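You operate a simulated robot arm through the tools that you are given. There is no shell and no other tool.

The job below is to be done with a simulated robot arm. You get a single attempt, and the scene is never put back.

## Task
Put things in order on the top of the grey table. At the end: the orange chock stands where the orange latch block stood; the black bracket is on the blue end plate; the orange latch block from the top of the grey table stands where the black bracket stood; the blue chock stands on top of the white sticker sheet (marked "27"); whatever was shut is shut again. Leave all else as you found it, and nothing knocked over.

Only the result counts: the job must be done as asked and must still hold three seconds after the hand-in. Knocking over, shifting, dropping, spilling or breaking anything else fails it. Flat cloth is picked up by pressing the open fingertips on it (5 to 10 N) and closing them slowly along it; thin cloth reads only 2 to 8 mm in the jaws.

## Robot
A 7-joint arm with a two-finger parallel gripper, fixed in place. Base frame: the origin is at the foot of the arm, x ahead of it, y to its left, z up; the work surface is at about z = 844. Units: mm, degrees, N and s.
With the tool pointing down near the work surface it reaches from about 300 to 700 mm from the base axis. Its first joint turns from -66.0 to 66.0 degrees. Payload 1.57 kg.
Tool frame: the origin (TCP) lies between the finger pads and is the grasp point; the fingertips stand 30 mm ahead of it; z points along the fingers, y is the line along which they close. Largest opening 110 mm; finger width 24, thickness 12; the body of the gripper, 48 by 112 mm, starts 78 mm behind the TCP.
Orientation is told as [roll, pitch, yaw] about the base's x, y, z axes, in that order, counted from this pose: with the fingers straight down and closing along the base's y, the tool's x points along the base's -x, its y along +y and its z along -z.

## Interface
- The arm moves only by the tool apply_moves. Its argument "moves" is a list that holds one entry, the list of rows, each a list of 7 numbers: the shift along the tool's x, y, z in mm, then the turn, a rotation vector about the tool's x, y, z in degrees, then the opening, from 0 (shut) to 1 (fully open). In form: [[[tx, ty, tz, wx, wy, wz, grip], ...]]. A call has 1 to 20 rows; each row shifts and turns the commanded pose from where the row before left it, along the tool's axes as they then stand. Each row takes 0.2 s and may step no farther than 50 mm and 8.6 degrees from the row before; otherwise, or with a gripper value out of range, the whole call is refused. Where a pose cannot be reached the arm comes as near as it can. A force on the tool above 40 N (or 10 N above the force at the start of the call, whichever is more), or a blocked arm, ends the call early, and 0.2 s more pass. Each finger travels about 108 mm/s and halts on what it meets, pressing with about 21 N; the grip force reading is that of the motor and also rises with nothing between the fingers. The clock runs only during rows and for 0.2 s after the last one: add rows that do not move to give the fingers time. The reply holds the time, the measured pose of the TCP, the force on the tool along the base axes, the opening and the grip force, in the units named above and with some noise, with the torque about the TCP (base axes, N m) and any sound that the robot's microphone picked up, and new pictures: "pictures" is both (left out), scene, wrist or none.
- Cameras (640 x 400 px; columns grow to the right, rows downward): "scene" is fixed at [167, -397.4, 1400.1]; the picture's right is [0.75, -0.66, 0.00], its down [-0.41, -0.47, -0.78] and it looks along [0.52, 0.58, -0.62] (base axes); focal length 346 px, centre (320, 200). "wrist" rides on the gripper at [70, 16, -141] in the tool frame; the picture's right is [-0.23, 0.97, 0.00], its down [-0.86, -0.20, -0.48] and it looks along [-0.47, -0.11, 0.88] (tool axes); focal length 222 px, centre (320, 200). There is no depth. A picture from a camera that has moved, and an enlarged one, comes with that camera's place and axes in the base frame and with its lens.
- enlarge(camera, box): a new picture of the part [left, top, right, bottom] of that camera's present view, enlarged. It takes no simulated time.
- close_job(): hands the job in; it is judged then, once.

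Nothing tells you positions but the pictures and the camera data. Unless the task says otherwise, let go and move clear before handing in.

The tools are called after "Emit:" as name(argument=value, ...) on one line, values as JSON. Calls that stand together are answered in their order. apply_moves: Moves the arm, as the interface text tells. Its arguments: {"type":"object","properties":{"moves":{"type":"array","items":{"type":"array","items":{"type":"array","items":{"type":"number"}}}},"pictures":{"type":"string","enum":["both","scene","wrist","none"]}},"required":["moves"]} The other tools are called the same way: enlarge (camera, box) takes an enlarged picture of a part of a camera's view; close_job () hands the job in.

At the start:

```text
t: 0.0
position: [433.0, 227.9, 1094.7]
tool_rot: [0.0, 0.0, 0.0]
force: [-0.1, 0.1, -0.1]
wrist_torque: [-0.02, 0.02, -0.02]
gripper_width: 110.0
gripper_force: 0.1
```

scene: 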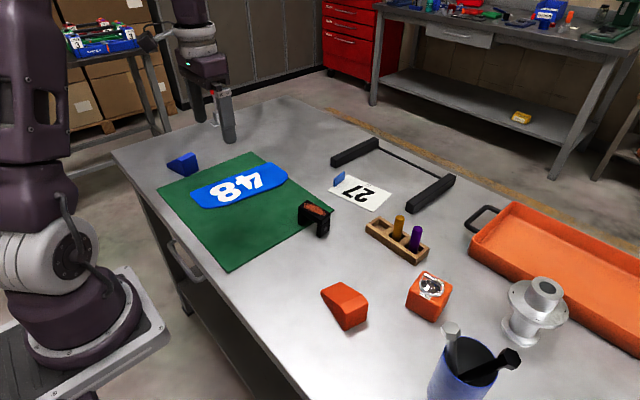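
wrist: 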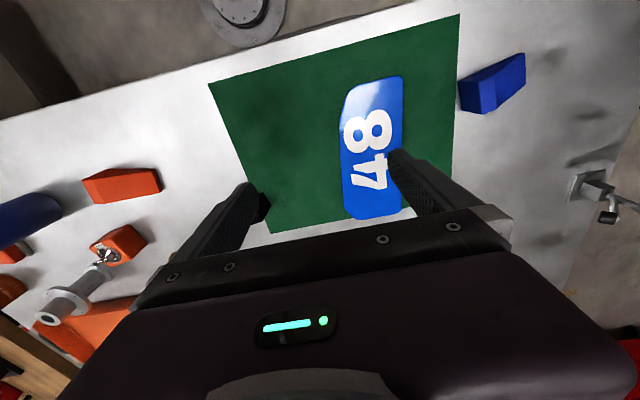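

I see a grey table with a green mat, a blue end plate (48), a black bracket, an orange chock and an orange latch block, a blue chock, and a white sticker sheet (27). I'll first look closer at everything.

Emit:
enlarge(camera="scene", box=[150, 130, 310, 230])

Emit:
enlarge(camera="scene", box=[280, 130, 440, 230])

Emit:
enlarge(camera="scene", box=[300, 240, 460, 340])

Emit:
enlarge(camera="scene", box=[400, 260, 640, 400])

Emit:
enlarge(camera="wrist", box=[0, 120, 240, 270])

```text
4.00 times, centred on (230, 180) of scene
camera zoom: at [167.0, -397.4, 1400.1], right [0.75, -0.66, 0.0], down [-0.41, -0.47, -0.78], along [0.52, 0.58, -0.62], focal length 1385 px, centre (680, 280)
```

zoom: 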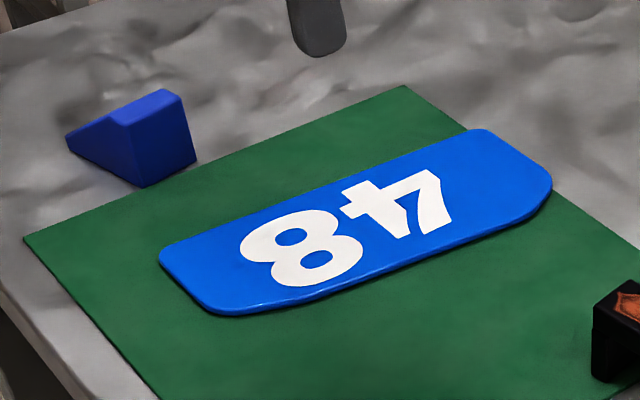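

```text
4.00 times, centred on (360, 180) of scene
camera zoom: at [167.0, -397.4, 1400.1], right [0.75, -0.66, 0.0], down [-0.41, -0.47, -0.78], along [0.52, 0.58, -0.62], focal length 1385 px, centre (160, 280)
```

zoom: 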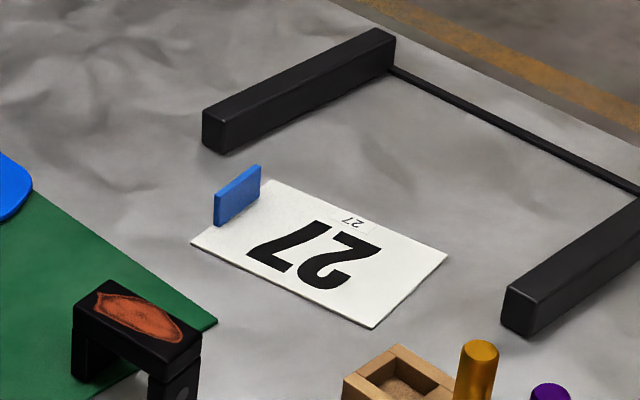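

```text
4.00 times, centred on (380, 290) of scene
camera zoom: at [167.0, -397.4, 1400.1], right [0.75, -0.66, 0.0], down [-0.41, -0.47, -0.78], along [0.52, 0.58, -0.62], focal length 1385 px, centre (80, -160)
```

zoom: 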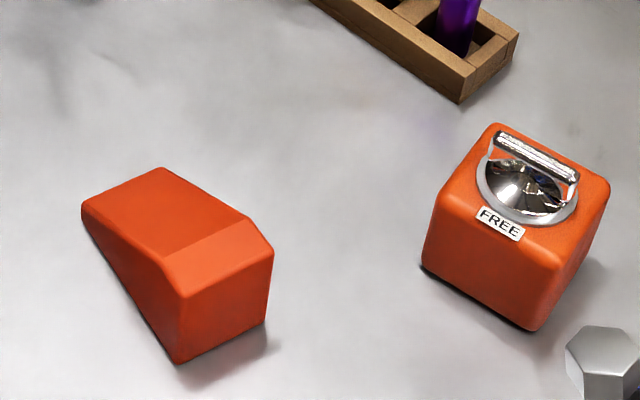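

```text
2.67 times, centred on (520, 330) of scene
camera zoom: at [167.0, -397.4, 1400.1], right [0.75, -0.66, 0.0], down [-0.41, -0.47, -0.78], along [0.52, 0.58, -0.62], focal length 923 px, centre (-213, -147)
```

zoom: 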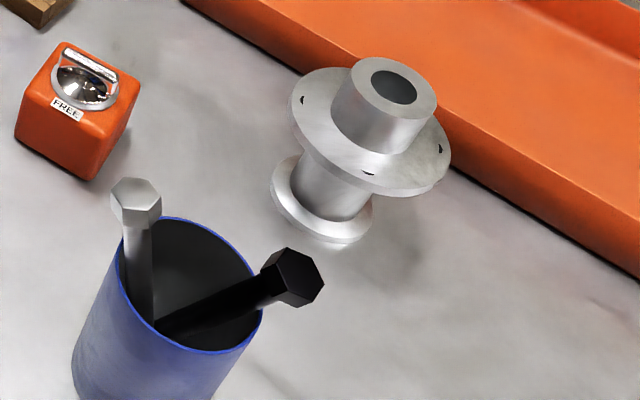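

```text
2.67 times, centred on (120, 195) of wrist
camera zoom: at [363.9, 245.0, 1234.2], right [0.23, 0.97, 0.0], down [0.86, -0.2, 0.48], along [0.47, -0.11, -0.88], focal length 592 px, centre (853, 213)
```

zoom: 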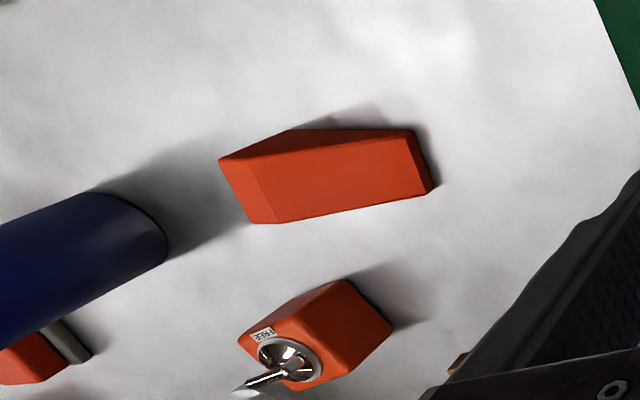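

I'll look closer at a few unclear details: the latch block's latch, the blue tab near the "27" sheet, and the item behind the cup.

Emit:
enlarge(camera="scene", box=[396, 260, 460, 300])

Emit:
enlarge(camera="scene", box=[320, 160, 400, 210])

Emit:
enlarge(camera="scene", box=[284, 190, 348, 240])

Emit:
enlarge(camera="wrist", box=[0, 180, 160, 340])

Emit:
enlarge(camera="scene", box=[100, 140, 260, 240])

Emit:
enlarge(camera="scene", box=[400, 300, 560, 400])

Emit:
enlarge(camera="scene", box=[100, 200, 340, 400])

Emit:
enlarge(camera="scene", box=[360, 0, 640, 140])

```text
10.00 times, centred on (428, 280) of scene
camera zoom: at [167.0, -397.4, 1400.1], right [0.75, -0.66, 0.0], down [-0.41, -0.47, -0.78], along [0.52, 0.58, -0.62], focal length 3462 px, centre (-760, -600)
```

zoom: 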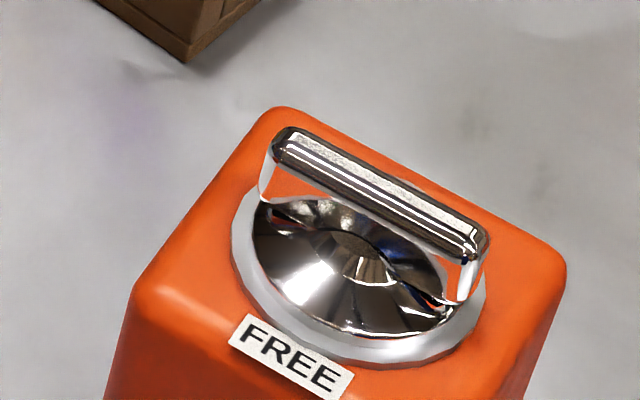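

```text
8.00 times, centred on (360, 185) of scene
camera zoom: at [167.0, -397.4, 1400.1], right [0.75, -0.66, 0.0], down [-0.41, -0.47, -0.78], along [0.52, 0.58, -0.62], focal length 2770 px, centre (0, 320)
```

zoom: 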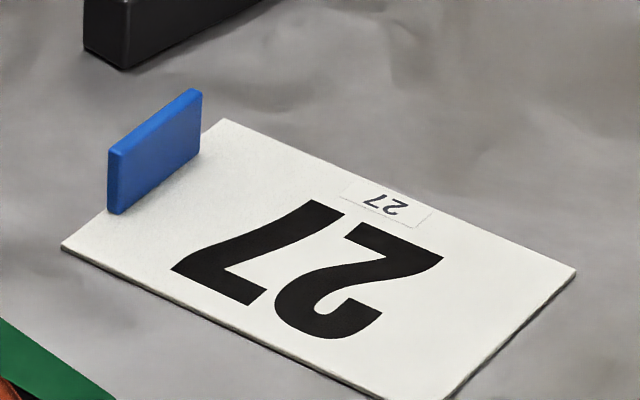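

```text
8.00 times, centred on (316, 215) of scene
camera zoom: at [167.0, -397.4, 1400.1], right [0.75, -0.66, 0.0], down [-0.41, -0.47, -0.78], along [0.52, 0.58, -0.62], focal length 2770 px, centre (352, 80)
```

zoom: 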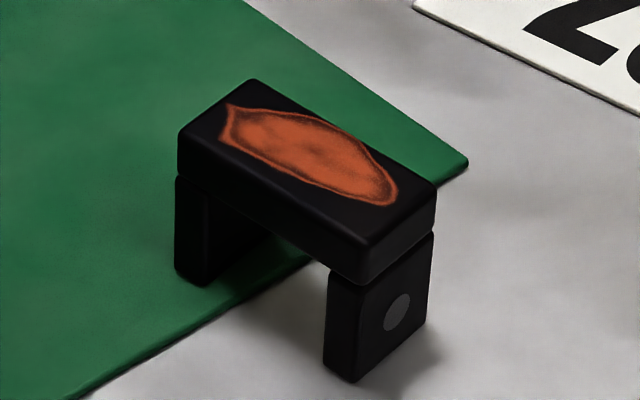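

```text
2.50 times, centred on (80, 260) of wrist
camera zoom: at [363.9, 245.0, 1234.2], right [0.23, 0.97, 0.0], down [0.86, -0.2, 0.48], along [0.47, -0.11, -0.88], focal length 555 px, centre (920, 50)
```

zoom: 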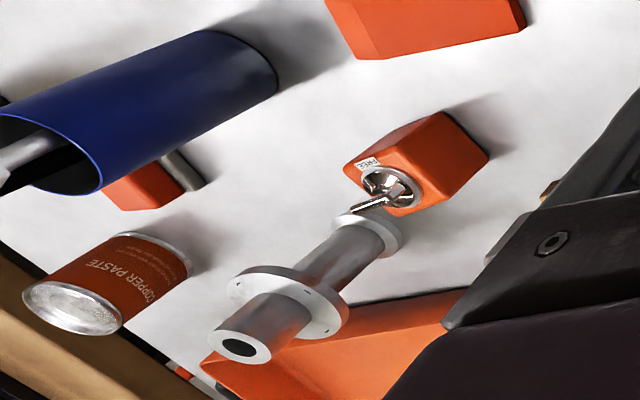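

```text
4.00 times, centred on (180, 190) of scene
camera zoom: at [167.0, -397.4, 1400.1], right [0.75, -0.66, 0.0], down [-0.41, -0.47, -0.78], along [0.52, 0.58, -0.62], focal length 1385 px, centre (880, 240)
```

zoom: 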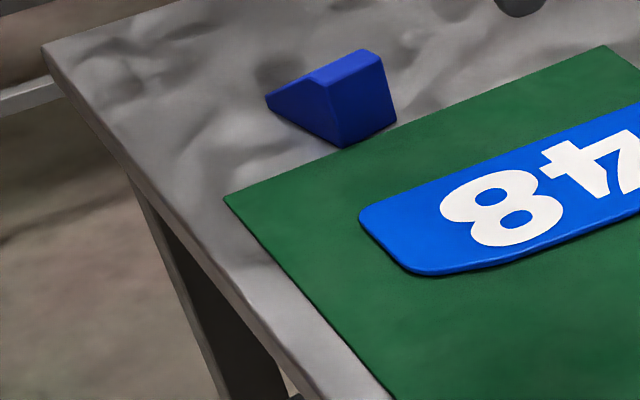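

```text
4.00 times, centred on (480, 350) of scene
camera zoom: at [167.0, -397.4, 1400.1], right [0.75, -0.66, 0.0], down [-0.41, -0.47, -0.78], along [0.52, 0.58, -0.62], focal length 1385 px, centre (-320, -400)
```

zoom: 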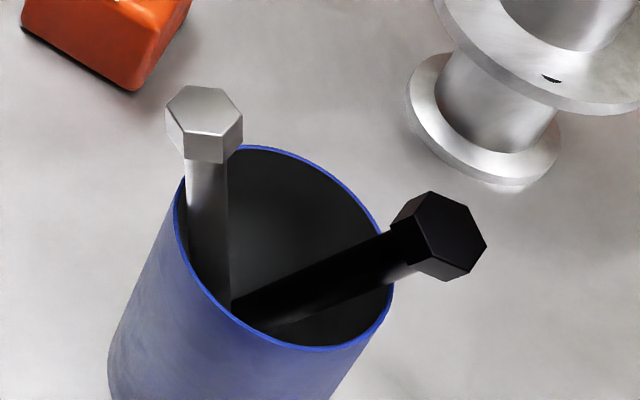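

```text
2.00 times, centred on (220, 300) of scene
camera zoom: at [167.0, -397.4, 1400.1], right [0.75, -0.66, 0.0], down [-0.41, -0.47, -0.78], along [0.52, 0.58, -0.62], focal length 692 px, centre (520, 0)
```

zoom: 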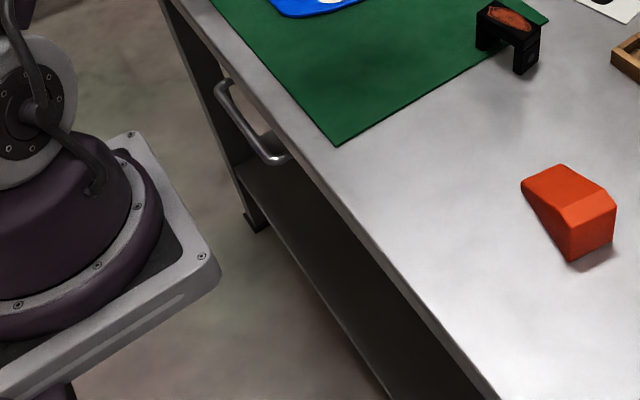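

```text
2.29 times, centred on (500, 70) of scene
camera zoom: at [167.0, -397.4, 1400.1], right [0.75, -0.66, 0.0], down [-0.41, -0.47, -0.78], along [0.52, 0.58, -0.62], focal length 791 px, centre (-91, 497)
```

zoom: 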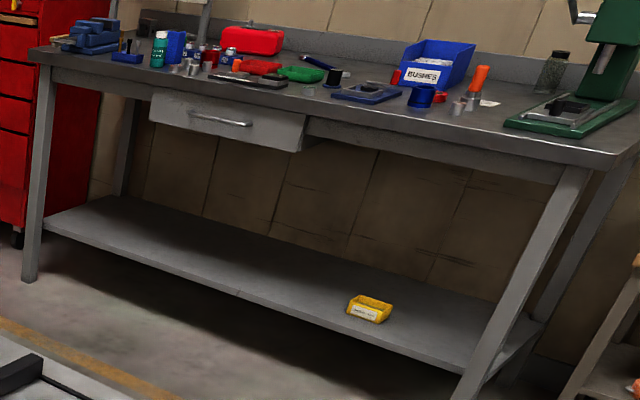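

The items are placed roughly as I read them: orange chock near (440,-140), latch block near (565,-245), bracket near (552,55), plate near (510,318), blue chock near (430,495) and sheet centre near (730,77). Next I move the wrist camera over the orange items for a better look.

Emit:
apply_moves(moves=[[[6.44, -44.2, 0, 0, 0, 0, 1], [6.44, -44.2, 0, 0, 0, 0, 1], [6.44, -44.2, 0, 0, 0, 0, 1], [6.44, -44.2, 0, 0, 0, 0, 1], [6.44, -44.2, 0, 0, 0, 0, 1], [6.44, -44.2, 0, 0, 0, 0, 1], [6.44, -44.2, 0, 0, 0, 0, 1], [6.44, -44.2, 0, 0, 0, 0, 1], [6.44, -44.2, 0, 0, 0, 0, 1], [0, 0, 0, 0, 0, 0, 1], [0, 0, 0, 0, 0, 0, 1]]])

```text
t: 2.4
position: [377.7, -170.5, 1096.9]
tool_rot: [0.0, 0.0, 0.0]
force: [0.4, 0.1, -0.4]
wrist_torque: [-0.05, 0.01, -0.01]
gripper_width: 110.2
gripper_force: 0.0
camera wrist: at [307.3, -153.0, 1238.1], right [0.23, 0.97, 0.0], down [0.86, -0.2, 0.48], along [0.47, -0.11, -0.88], focal length 222 px, centre (320, 200)
```

scene: 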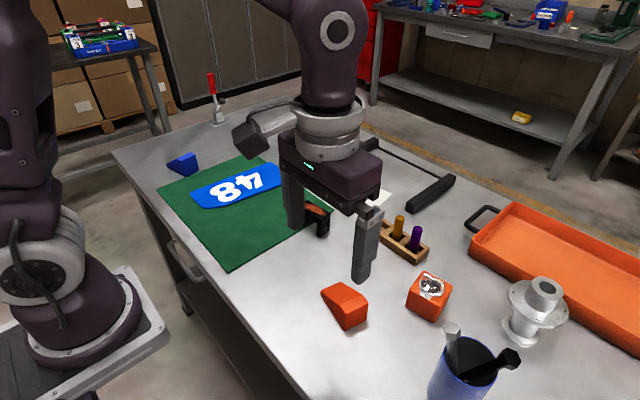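
wrist: 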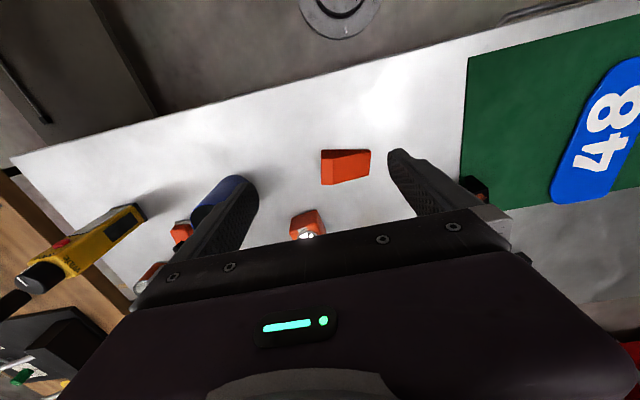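

From here I can see the chock, latch block, cup and another orange thing by the cup. I'll zoom in to refine positions.

Emit:
enlarge(camera="wrist", box=[280, 130, 400, 205])

Emit:
enlarge(camera="wrist", box=[120, 170, 340, 300])

Emit:
enlarge(camera="scene", box=[390, 250, 470, 330])

Emit:
enlarge(camera="scene", box=[180, 60, 260, 140])

```text
5.33 times, centred on (340, 168) of wrist
camera zoom: at [307.3, -153.0, 1238.1], right [0.23, 0.97, 0.0], down [0.86, -0.2, 0.48], along [0.47, -0.11, -0.88], focal length 1185 px, centre (213, 373)
```

zoom: 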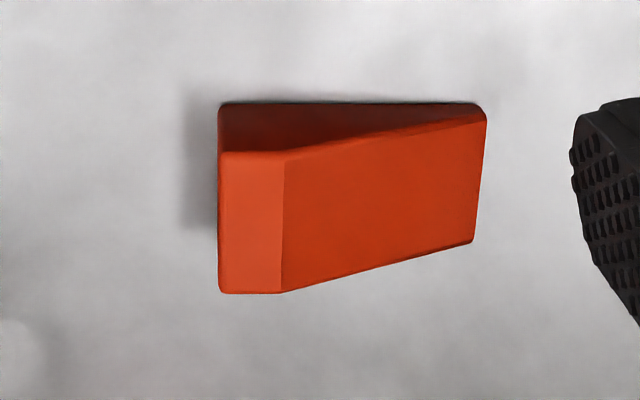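

```text
2.91 times, centred on (230, 235) of wrist
camera zoom: at [307.3, -153.0, 1238.1], right [0.23, 0.97, 0.0], down [0.86, -0.2, 0.48], along [0.47, -0.11, -0.88], focal length 646 px, centre (582, 98)
```

zoom: 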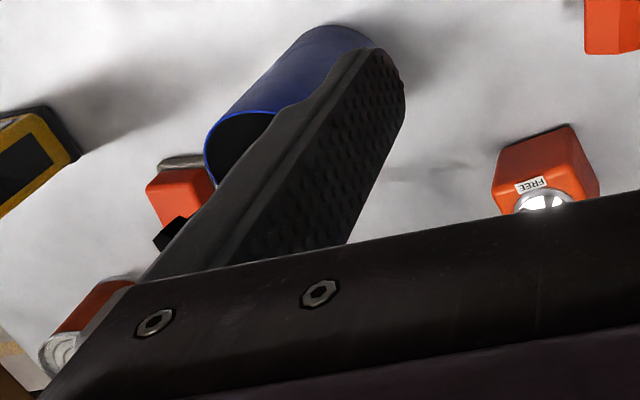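

```text
5.00 times, centred on (430, 290) of scene
camera zoom: at [167.0, -397.4, 1400.1], right [0.75, -0.66, 0.0], down [-0.41, -0.47, -0.78], along [0.52, 0.58, -0.62], focal length 1731 px, centre (-230, -250)
```

zoom: 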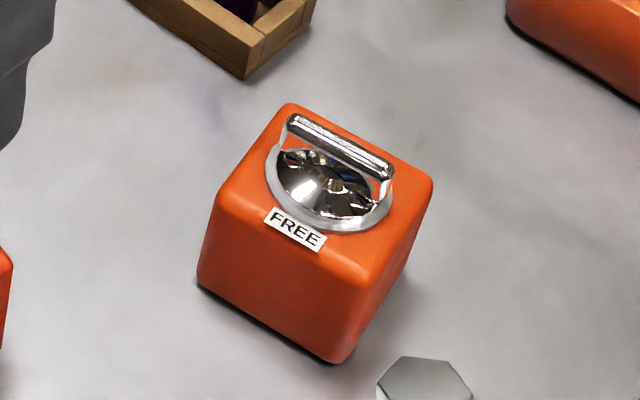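

```text
5.00 times, centred on (220, 100) of scene
camera zoom: at [167.0, -397.4, 1400.1], right [0.75, -0.66, 0.0], down [-0.41, -0.47, -0.78], along [0.52, 0.58, -0.62], focal length 1731 px, centre (820, 700)
```

zoom: 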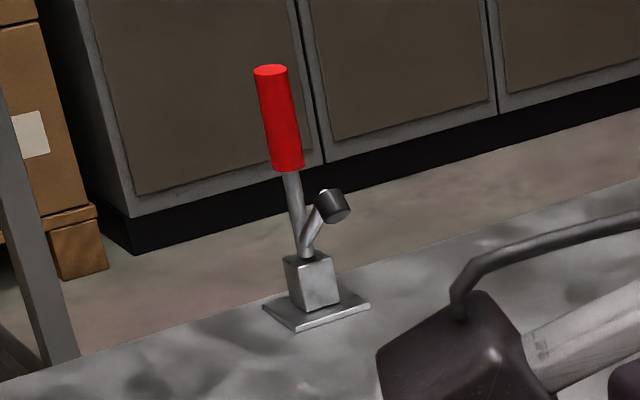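

The latch block's latch reads "FREE". I also want to see what the other orange thing behind the cup is, so I move there with closed fingers for a clear view.

Emit:
apply_moves(moves=[[[-13, -40, 0, 0, 0, 0, 0.5], [-13, -40, 0, 0, 0, 0, 0], [-13, -40, 0, 0, 0, 0, 0], [-13, -40, 0, 0, 0, 0, 0], [0, 0, 0, 0, 0, 0, 0], [0, 0, 0, 0, 0, 0, 0]]])

Emit:
enlarge(camera="wrist", box=[160, 120, 320, 220])

Emit:
enlarge(camera="wrist", box=[320, 120, 480, 220])

```text
t: 3.8
position: [427.8, -327.1, 1093.6]
tool_rot: [0.0, 0.0, 0.0]
force: [1.0, -0.2, 0.0]
wrist_torque: [-0.02, 0.0, 0.01]
gripper_width: 0.1
gripper_force: 20.9
camera wrist: at [358.3, -310.0, 1235.2], right [0.23, 0.97, 0.0], down [0.86, -0.2, 0.48], along [0.47, -0.11, -0.88], focal length 222 px, centre (320, 200)
```

scene: 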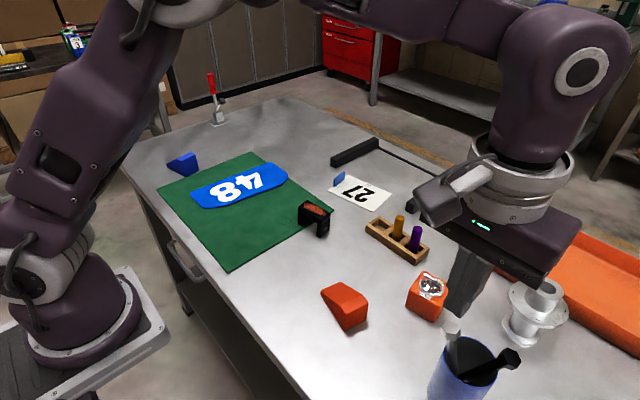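
wrist: 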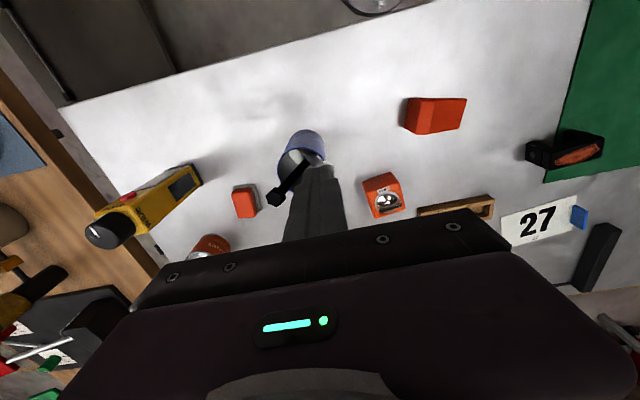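

```text
4.00 times, centred on (240, 170) of wrist
camera zoom: at [358.3, -310.0, 1235.2], right [0.23, 0.97, 0.0], down [0.86, -0.2, 0.48], along [0.47, -0.11, -0.88], focal length 888 px, centre (640, 320)
```

zoom: 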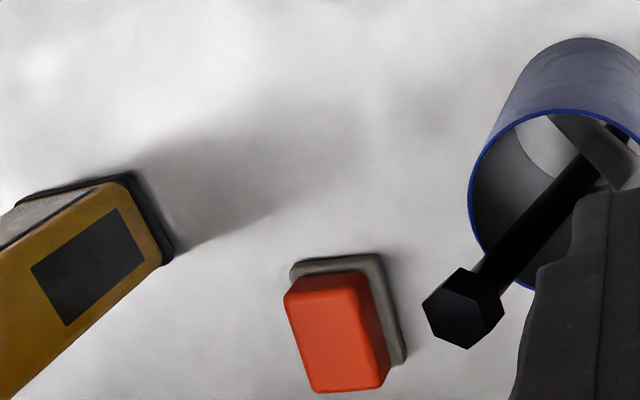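

```text
4.00 times, centred on (400, 170) of wrist
camera zoom: at [358.3, -310.0, 1235.2], right [0.23, 0.97, 0.0], down [0.86, -0.2, 0.48], along [0.47, -0.11, -0.88], focal length 888 px, centre (0, 320)
```

zoom: 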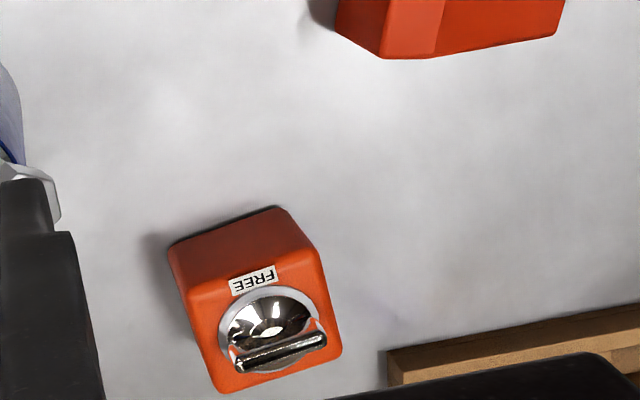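

The orange thing by the cup is just an eraser-like block, so the latch block is the "FREE" one at about (566,-240), 52 mm cube. Now I go above the black bracket to measure it.

Emit:
apply_moves(moves=[[[-13.8, 42.4, 0, 0, 0, 0, 1], [-13.8, 42.4, 0, 0, 0, 0, 1], [-13.8, 42.4, 0, 0, 0, 0, 1], [-13.8, 42.4, 0, 0, 0, 0, 1], [-13.8, 42.4, 0, 0, 0, 0, 1], [-13.8, 42.4, 0, 0, 0, 0, 1], [-13.8, 42.4, 15, 0, 0, 0, 1], [-13.8, 42.4, 15, 0, 0, 0, 1], [-13.8, 42.4, 15, 0, 0, 0, 1], [0, 0, 0, 0, 0, 0, 1], [0, 0, 0, 0, 0, 0, 1]]])

Emit:
enlarge(camera="wrist", box=[240, 90, 400, 190])

Emit:
enlarge(camera="scene", box=[260, 140, 420, 240])

```text
t: 6.2
position: [553.3, 53.9, 1046.7]
tool_rot: [0.1, -0.1, 0.1]
force: [-0.7, 0.3, -0.4]
wrist_torque: [0.0, 0.0, -0.03]
gripper_width: 110.1
gripper_force: 0.0
camera wrist: at [483.4, 70.4, 1187.5], right [0.23, 0.97, 0.0], down [0.86, -0.2, 0.48], along [0.47, -0.11, -0.88], focal length 222 px, centre (320, 200)
```

scene: 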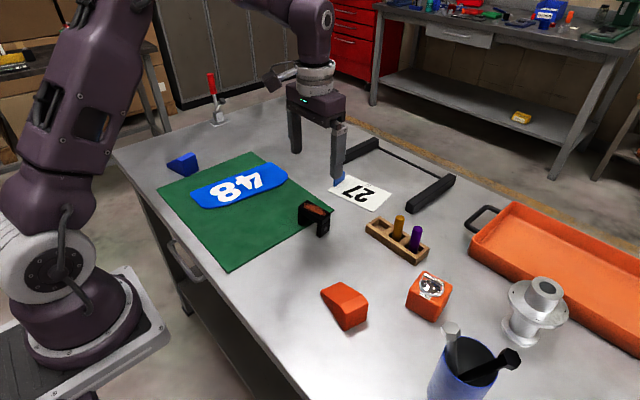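
wrist: 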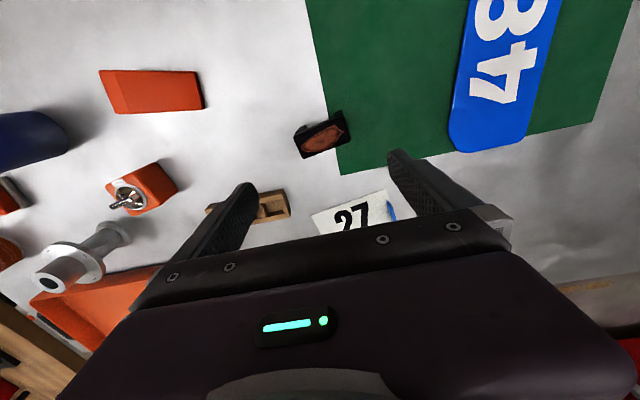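

```text
4.00 times, centred on (320, 140) of wrist
camera zoom: at [483.4, 70.4, 1187.5], right [0.23, 0.97, 0.0], down [0.86, -0.2, 0.48], along [0.47, -0.11, -0.88], focal length 888 px, centre (320, 440)
```

zoom: 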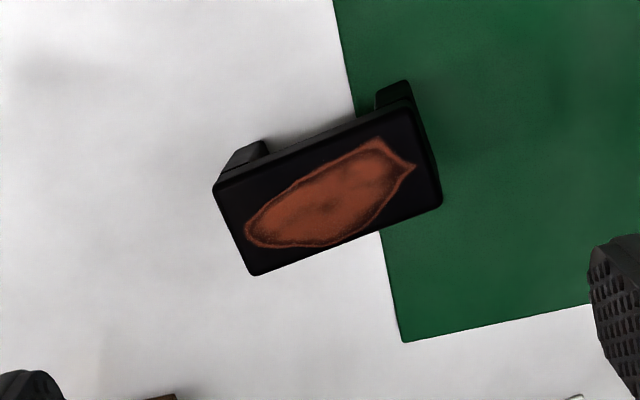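

```text
4.00 times, centred on (340, 190) of scene
camera zoom: at [167.0, -397.4, 1400.1], right [0.75, -0.66, 0.0], down [-0.41, -0.47, -0.78], along [0.52, 0.58, -0.62], focal length 1385 px, centre (240, 240)
```

zoom: 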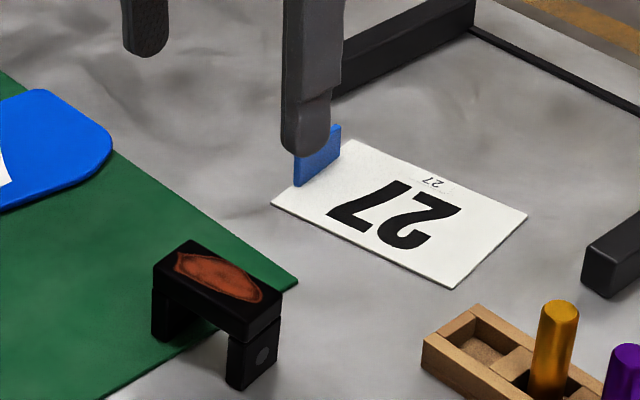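

The bracket centre is about (550,57), 31 x 68 mm, its long axis turned about 8.5° from base y. I'll turn the gripper so that it closes across the 31 mm width, and check.

Emit:
apply_moves(moves=[[[0, 0, 0, 0, 0, 8.15, 0.7], [0, 0, 0, 0, 0, 8.15, 0.7], [0, 0, 0, 0, 0, 8.15, 0.7], [0, 0, 0, 0, 0, 8.15, 0.7], [0, 0, 0, 0, 0, 8.15, 0.7], [0, 0, 0, 0, 0, 8.15, 0.7], [0, 0, 0, 0, 0, 8.15, 0.7], [0, 0, 0, 0, 0, 8.15, 0.7], [0, 0, 0, 0, 0, 8.15, 0.7], [0, 0, 0, 0, 0, 8.15, 0.7], [0, 0, 0, 0, 0, 0, 0.7], [0, 0, 0, 0, 0, 0, 0.7]]])

Emit:
enlarge(camera="wrist", box=[240, 90, 400, 190])

```text
t: 8.8
position: [551.9, 52.4, 1048.3]
tool_rot: [0.1, 0.0, -81.5]
force: [-0.7, 0.1, 0.4]
wrist_torque: [0.0, 0.0, 0.02]
gripper_width: 77.1
gripper_force: 0.0
camera wrist: at [557.9, 124.4, 1189.4], right [1.0, -0.08, 0.0], down [-0.07, -0.88, 0.48], along [-0.04, -0.48, -0.88], focal length 222 px, centre (320, 200)
```

scene: 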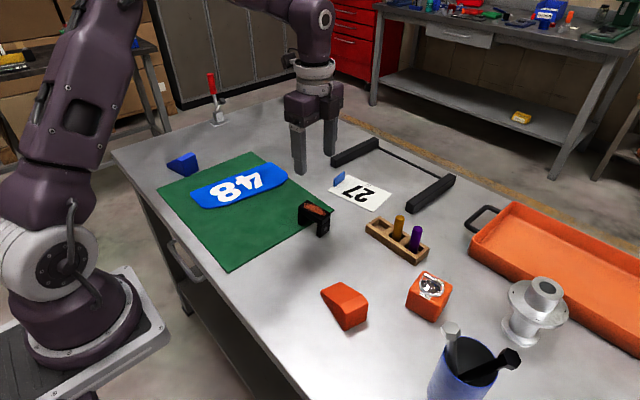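
wrist: 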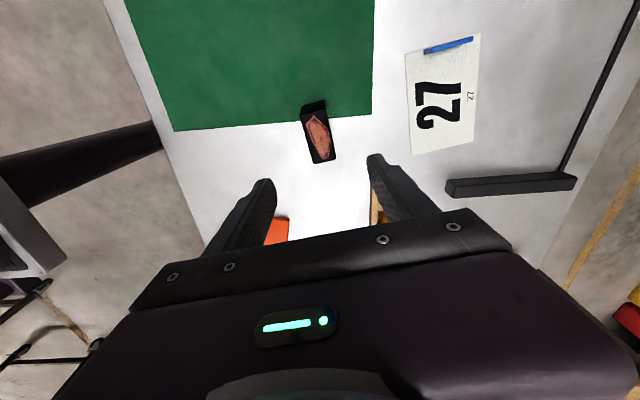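

```text
4.00 times, centred on (320, 140) of wrist
camera zoom: at [557.9, 124.4, 1189.4], right [1.0, -0.08, 0.0], down [-0.07, -0.88, 0.48], along [-0.04, -0.48, -0.88], focal length 888 px, centre (320, 440)
```

zoom: 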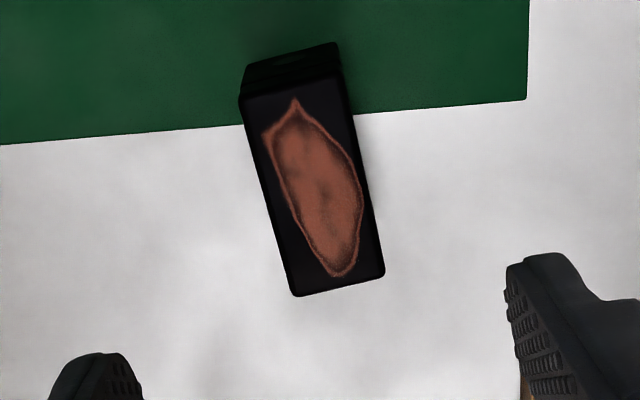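

Measurements agree (centre about (551,57.5)). I descend around the bracket's top bar with the fingers open.

Emit:
apply_moves(moves=[[[5.8, 0.4, 0, 0, 0, 0, 0.7], [0, 0, 40, 0, 0, 0, 0.7], [0, 0, 40, 0, 0, 0, 0.7], [0, 0, 40, 0, 0, 0, 0.7], [0, 0, 20, 0, 0, 0, 0.7], [0, 0, 15, 0, 0, 0, 0.7], [0, 0, 0, 0, 0, 0, 0.7], [0, 0, 0, 0, 0, 0, 0.7]]])

Emit:
enlarge(camera="scene", box=[270, 160, 370, 240])

Emit:
enlarge(camera="wrist", box=[200, 100, 440, 250])

```text
t: 10.6
position: [553.5, 56.9, 892.4]
tool_rot: [0.0, 0.0, -81.4]
force: [0.9, 0.0, -0.5]
wrist_torque: [-0.02, -0.03, 0.02]
gripper_width: 77.2
gripper_force: 0.1
camera wrist: at [558.9, 129.1, 1032.6], right [1.0, -0.08, 0.0], down [-0.07, -0.88, 0.48], along [-0.04, -0.48, -0.88], focal length 222 px, centre (320, 200)
```

scene: 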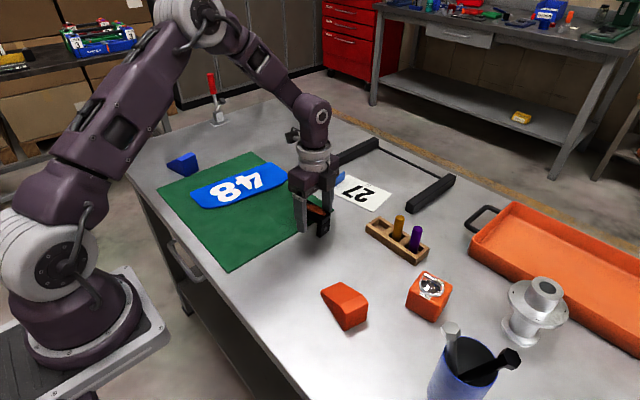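
wrist: 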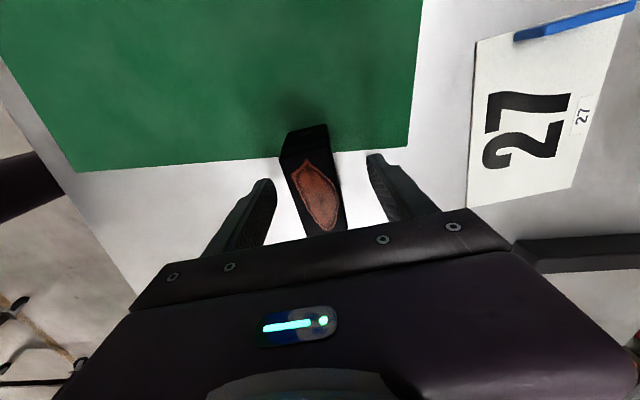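

```text
5.00 times, centred on (320, 200) of scene
camera zoom: at [167.0, -397.4, 1400.1], right [0.75, -0.66, 0.0], down [-0.41, -0.47, -0.78], along [0.52, 0.58, -0.62], focal length 1731 px, centre (320, 200)
```

zoom: 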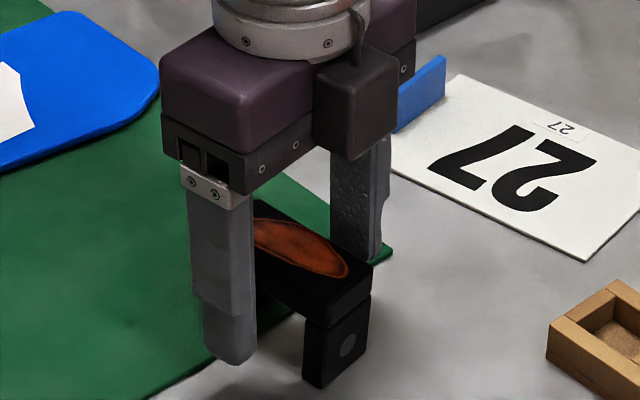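

```text
2.67 times, centred on (320, 175) of wrist
camera zoom: at [558.9, 129.1, 1032.6], right [1.0, -0.08, 0.0], down [-0.07, -0.88, 0.48], along [-0.04, -0.48, -0.88], focal length 592 px, centre (320, 267)
```

zoom: 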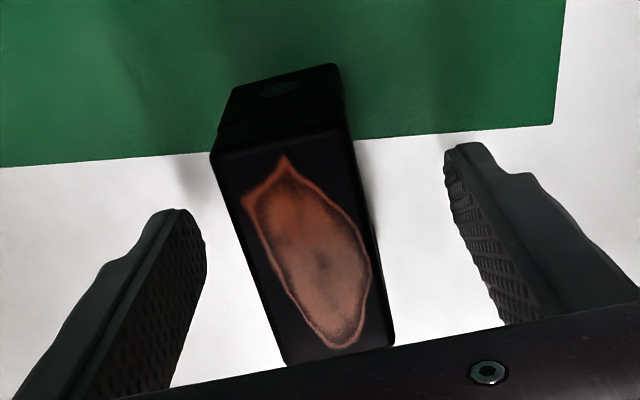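

The bracket sits centred between the fingers. I lower 6 mm more and close on it.

Emit:
apply_moves(moves=[[[0, 0, 6, 0, 0, 0, 0.7], [0, 0, 0, 0, 0, 0, 0.45], [0, 0, 0, 0, 0, 0, 0.35], [0, 0, 0, 0, 0, 0, 0.2], [0, 0, 0, 0, 0, 0, 0.1], [0, 0, 0, 0, 0, 0, 0.1]]], pictures="both")

Emit:
enlarge(camera="scene", box=[270, 160, 370, 240])

```text
t: 12.0
position: [554.3, 57.1, 887.8]
tool_rot: [0.1, 0.0, -81.5]
force: [-0.7, 0.6, -0.1]
wrist_torque: [0.0, 0.0, -0.03]
gripper_width: 33.7
gripper_force: 20.9
camera wrist: at [559.2, 129.4, 1027.8], right [1.0, -0.08, 0.0], down [-0.07, -0.88, 0.48], along [-0.04, -0.48, -0.88], focal length 222 px, centre (320, 200)
```

scene: 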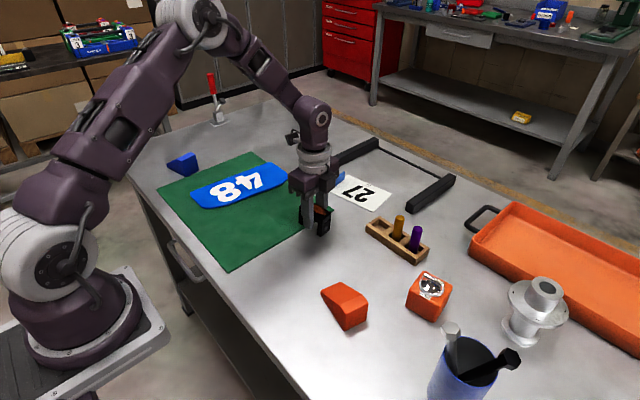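
wrist: 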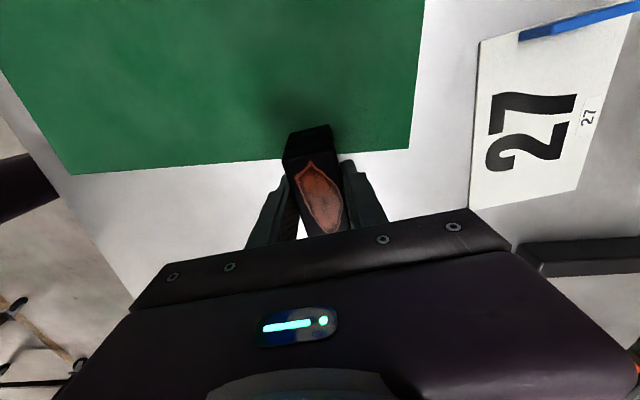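

```text
5.00 times, centred on (320, 200) of scene
camera zoom: at [167.1, -397.4, 1400.1], right [0.75, -0.66, 0.0], down [-0.41, -0.47, -0.78], along [0.52, 0.58, -0.62], focal length 1731 px, centre (320, 200)
```

zoom: 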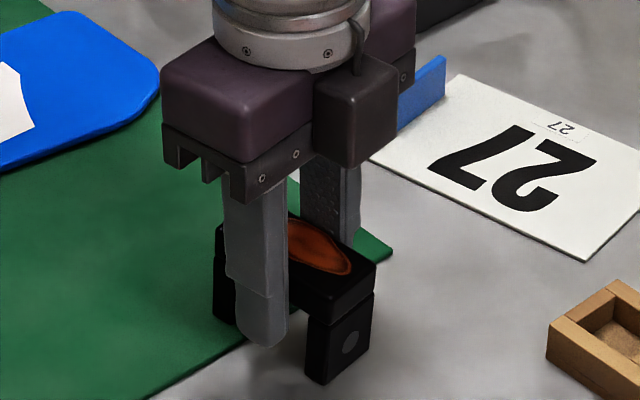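

Gripped at 33.7 mm. I lift it and check that the bracket comes up whole.

Emit:
apply_moves(moves=[[[0, 0, -10, 0, 0, 0, 0.1], [0, 0, -20, 0, 0, 0, 0.1], [0, 0, -30, 0, 0, 0, 0.1], [0, 0, -40, 0, 0, 0, 0.1], [0, 0, 0, 0, 0, 0, 0.1]]])

Emit:
enlarge(camera="scene", box=[270, 120, 370, 240])

```text
t: 13.2
position: [554.3, 57.4, 986.4]
tool_rot: [-0.1, 0.1, -81.5]
force: [0.4, 0.3, -5.3]
wrist_torque: [0.0, -0.01, -0.01]
gripper_width: 33.7
gripper_force: 21.1
camera wrist: at [559.6, 129.6, 1127.8], right [1.0, -0.08, 0.0], down [-0.07, -0.88, 0.48], along [-0.04, -0.48, -0.88], focal length 222 px, centre (320, 200)
```

scene: 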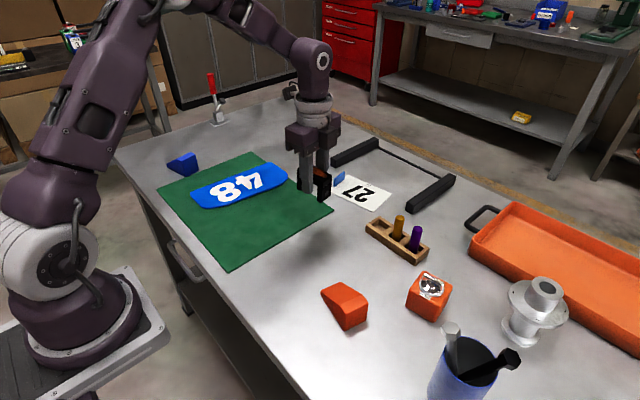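
wrist: 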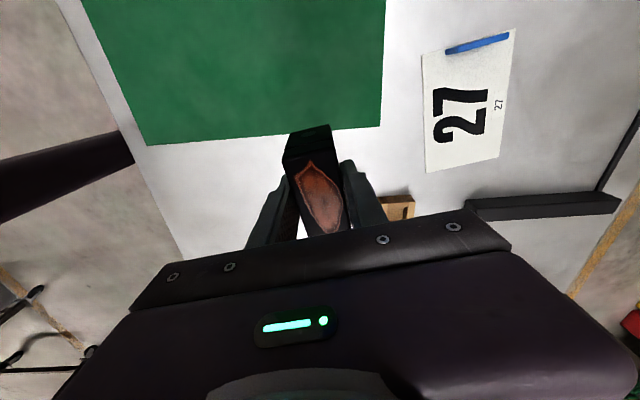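

```text
3.33 times, centred on (320, 180) of scene
camera zoom: at [167.1, -397.4, 1400.1], right [0.75, -0.66, 0.0], down [-0.41, -0.47, -0.78], along [0.52, 0.58, -0.62], focal length 1154 px, centre (320, 267)
```

zoom: 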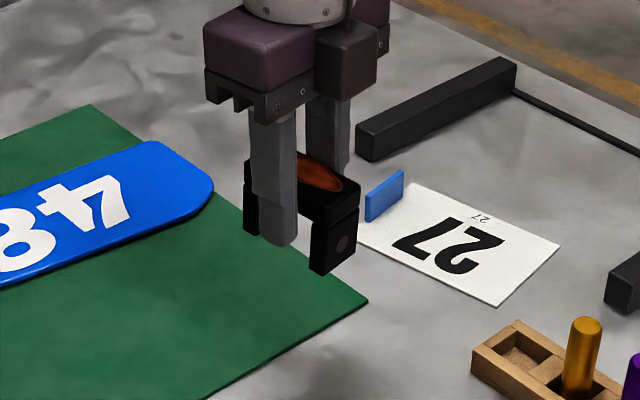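

The bracket came up whole (about 5 N). Now I rotate it to align with the plate's long axis and move above the blue end plate.

Emit:
apply_moves(moves=[[[0, 0, -6, 0, 0, -8.34, 0.1], [0, 0, -6, 0, 0, -8.34, 0.1], [0, 0, -6, 0, 0, -8.34, 0.1], [0, 0, -6, 0, 0, -8.34, 0.1], [0, 0, -6, 0, 0, -8.34, 0.1], [0, 0, -6, 0, 0, -8.34, 0.1], [0, 0, -6, 0, 0, -8.34, 0.1], [0, 0, -6, 0, 0, -8.34, 0.1], [0, 0, -6, 0, 0, -8.34, 0.1], [12.1, 42.4, 0, 0, 0, 0, 0.1], [12.1, 42.4, 0, 0, 0, 0, 0.1], [12.1, 42.4, 0, 0, 0, 0, 0.1], [12.1, 42.4, 0, 0, 0, 0, 0.1], [12.1, 42.4, 0, 0, 0, 0, 0.1], [12.1, 42.4, 0, 0, 0, 0, 0.1], [0, 0, 0, 0, 0, 0, 0.1], [0, 0, 0, 0, 0, 0, 0.1]]])

Emit:
enlarge(camera="wrist", box=[200, 60, 440, 210])

Emit:
enlarge(camera="scene", box=[180, 120, 340, 220])

```text
t: 16.8
position: [505.2, 321.6, 1040.1]
tool_rot: [0.0, 0.0, -6.4]
force: [-1.0, 0.4, -3.6]
wrist_torque: [0.02, 0.0, -0.01]
gripper_width: 33.8
gripper_force: 21.4
camera wrist: at [437.9, 347.3, 1180.9], right [0.33, 0.94, 0.0], down [0.83, -0.29, 0.48], along [0.45, -0.16, -0.88], focal length 222 px, centre (320, 200)
```

scene: 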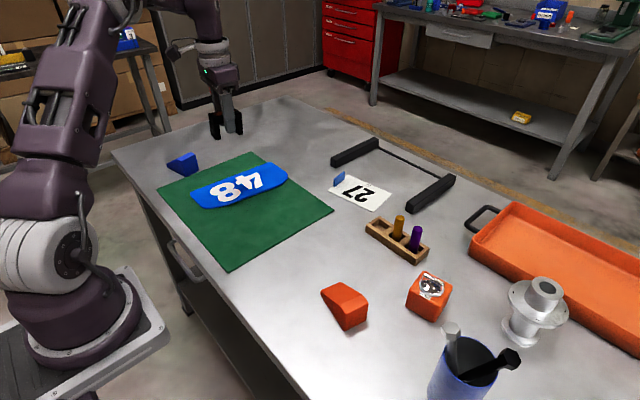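
wrist: 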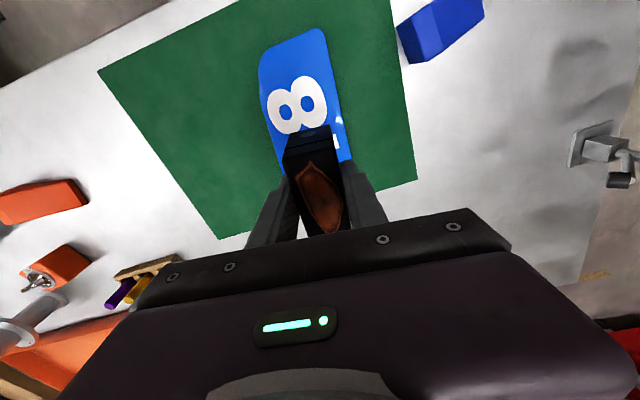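

```text
2.67 times, centred on (320, 135) of wrist
camera zoom: at [437.9, 347.3, 1180.9], right [0.33, 0.94, 0.0], down [0.83, -0.29, 0.48], along [0.45, -0.16, -0.88], focal length 592 px, centre (320, 373)
```

zoom: 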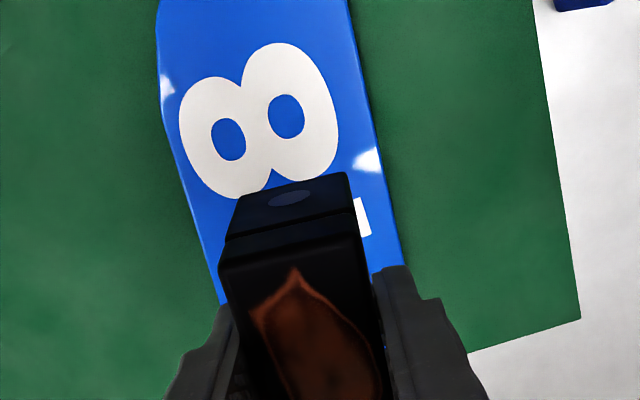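

```text
4.00 times, centred on (260, 170) of scene
camera zoom: at [167.1, -397.3, 1400.1], right [0.75, -0.66, 0.0], down [-0.41, -0.47, -0.78], along [0.52, 0.58, -0.62], focal length 1385 px, centre (560, 320)
```

zoom: 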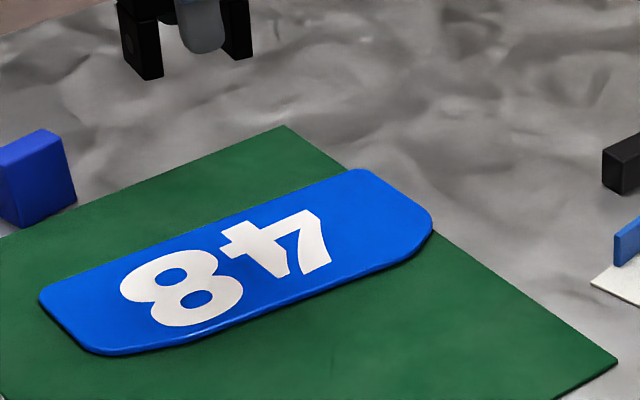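

The bracket is aligned with the plate. I adjust sideways to the plate's middle (~(510,307)) and descend to just above it.

Emit:
apply_moves(moves=[[[-5.4, -12.5, 0, 0, 0, 0, 0.1], [0, 0, 40, 0, 0, 0, 0.1], [0, 0, 40, 0, 0, 0, 0.1], [0, 0, 30, 0, 0, 0, 0.1], [0, 0, 15, 0, 0, 0, 0.1], [0, 0, 0, 0, 0, 0, 0.1], [0, 0, 0, 0, 0, 0, 0.1]]])

Emit:
enlarge(camera="scene", box=[180, 110, 340, 210])

Emit:
enlarge(camera="wrist", box=[200, 60, 440, 210])

```text
t: 18.4
position: [511.2, 305.0, 917.3]
tool_rot: [0.0, 0.0, -6.4]
force: [-0.2, -0.2, -4.0]
wrist_torque: [0.04, 0.01, -0.01]
gripper_width: 33.8
gripper_force: 21.2
camera wrist: at [444.6, 330.5, 1057.5], right [0.33, 0.94, 0.0], down [0.83, -0.29, 0.48], along [0.45, -0.16, -0.88], focal length 222 px, centre (320, 200)
```

scene: 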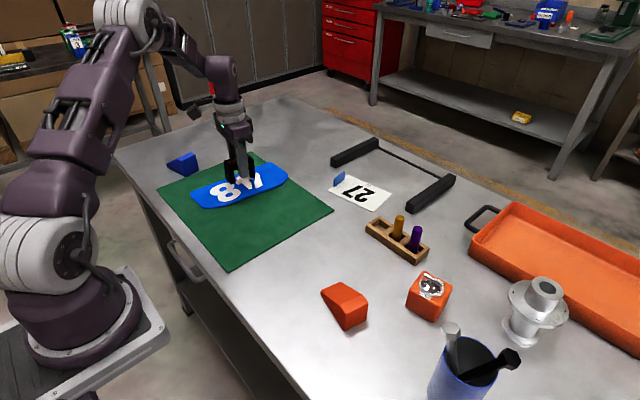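
wrist: 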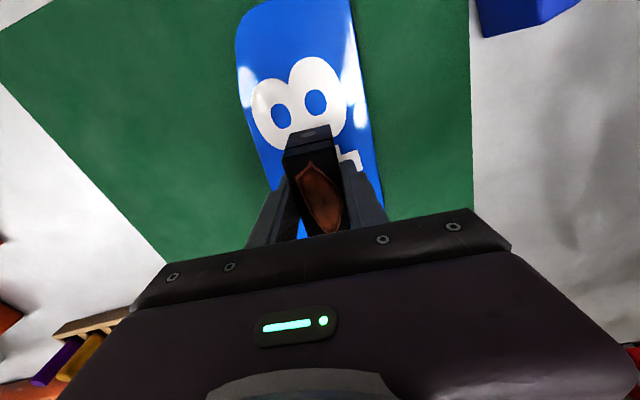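

```text
4.00 times, centred on (260, 160) of scene
camera zoom: at [167.1, -397.3, 1400.1], right [0.75, -0.66, 0.0], down [-0.41, -0.47, -0.78], along [0.52, 0.58, -0.62], focal length 1385 px, centre (560, 360)
```

zoom: 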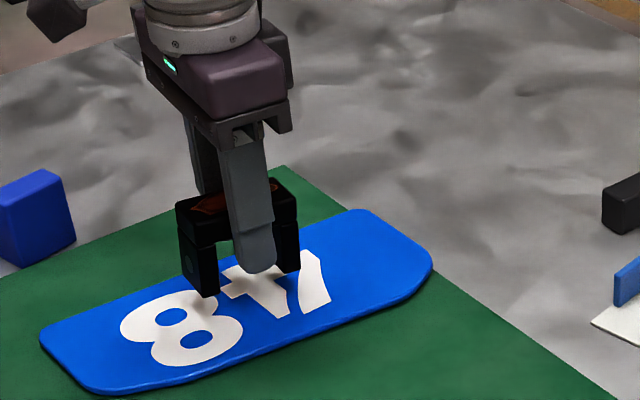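

```text
2.67 times, centred on (320, 135) of wrist
camera zoom: at [444.6, 330.5, 1057.5], right [0.33, 0.94, 0.0], down [0.83, -0.29, 0.48], along [0.45, -0.16, -0.88], focal length 592 px, centre (320, 373)
```

zoom: 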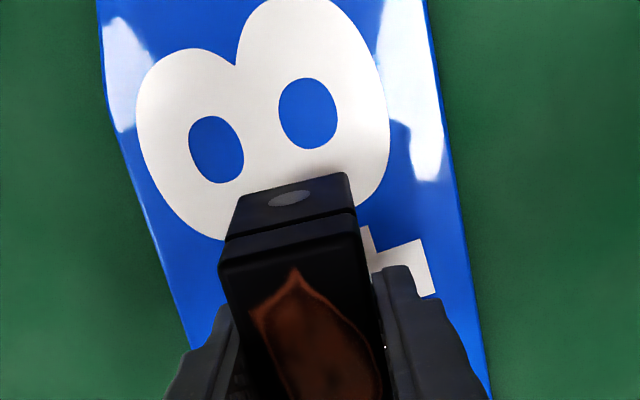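

About 19 mm above the plate, well within its edges. I lower gently and watch the force.

Emit:
apply_moves(moves=[[[0, 0, 8, 0, 0, 0, 0.1], [0, 0, 5, 0, 0, 0, 0.1], [0, 0, 2, 0, 0, 0, 0.1], [0, 0, 0, 0, 0, 0, 0.1]]], pictures="none")

Emit:
enlarge(camera="scene", box=[210, 150, 290, 210])

```text
t: 19.4
position: [512.1, 303.6, 901.6]
tool_rot: [0.0, 0.0, -6.4]
force: [0.0, 0.0, -5.3]
wrist_torque: [-0.01, -0.02, -0.03]
gripper_width: 33.8
gripper_force: 20.8
```

```text
6.67 times, centred on (250, 180) of scene
camera zoom: at [167.1, -397.3, 1400.1], right [0.75, -0.66, 0.0], down [-0.41, -0.47, -0.78], along [0.52, 0.58, -0.62], focal length 2308 px, centre (787, 333)
```

zoom: 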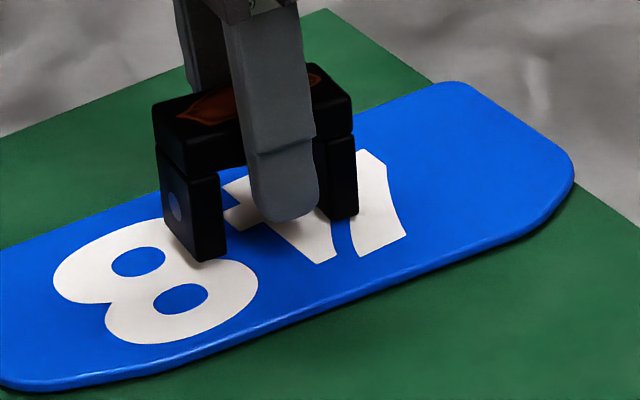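

Emit:
apply_moves(moves=[[[0, 0, 1.5, 0, 0, 0, 0.1], [0, 0, 1.5, 0, 0, 0, 0.1], [0, 0, 0, 0, 0, 0, 0.1]]], pictures="none")

```text
t: 20.2
position: [512.7, 306.7, 898.9]
tool_rot: [0.1, -0.2, -6.4]
force: [-1.9, 0.5, 11.7]
wrist_torque: [-0.13, -0.39, -0.02]
gripper_width: 34.0
gripper_force: 20.7
```

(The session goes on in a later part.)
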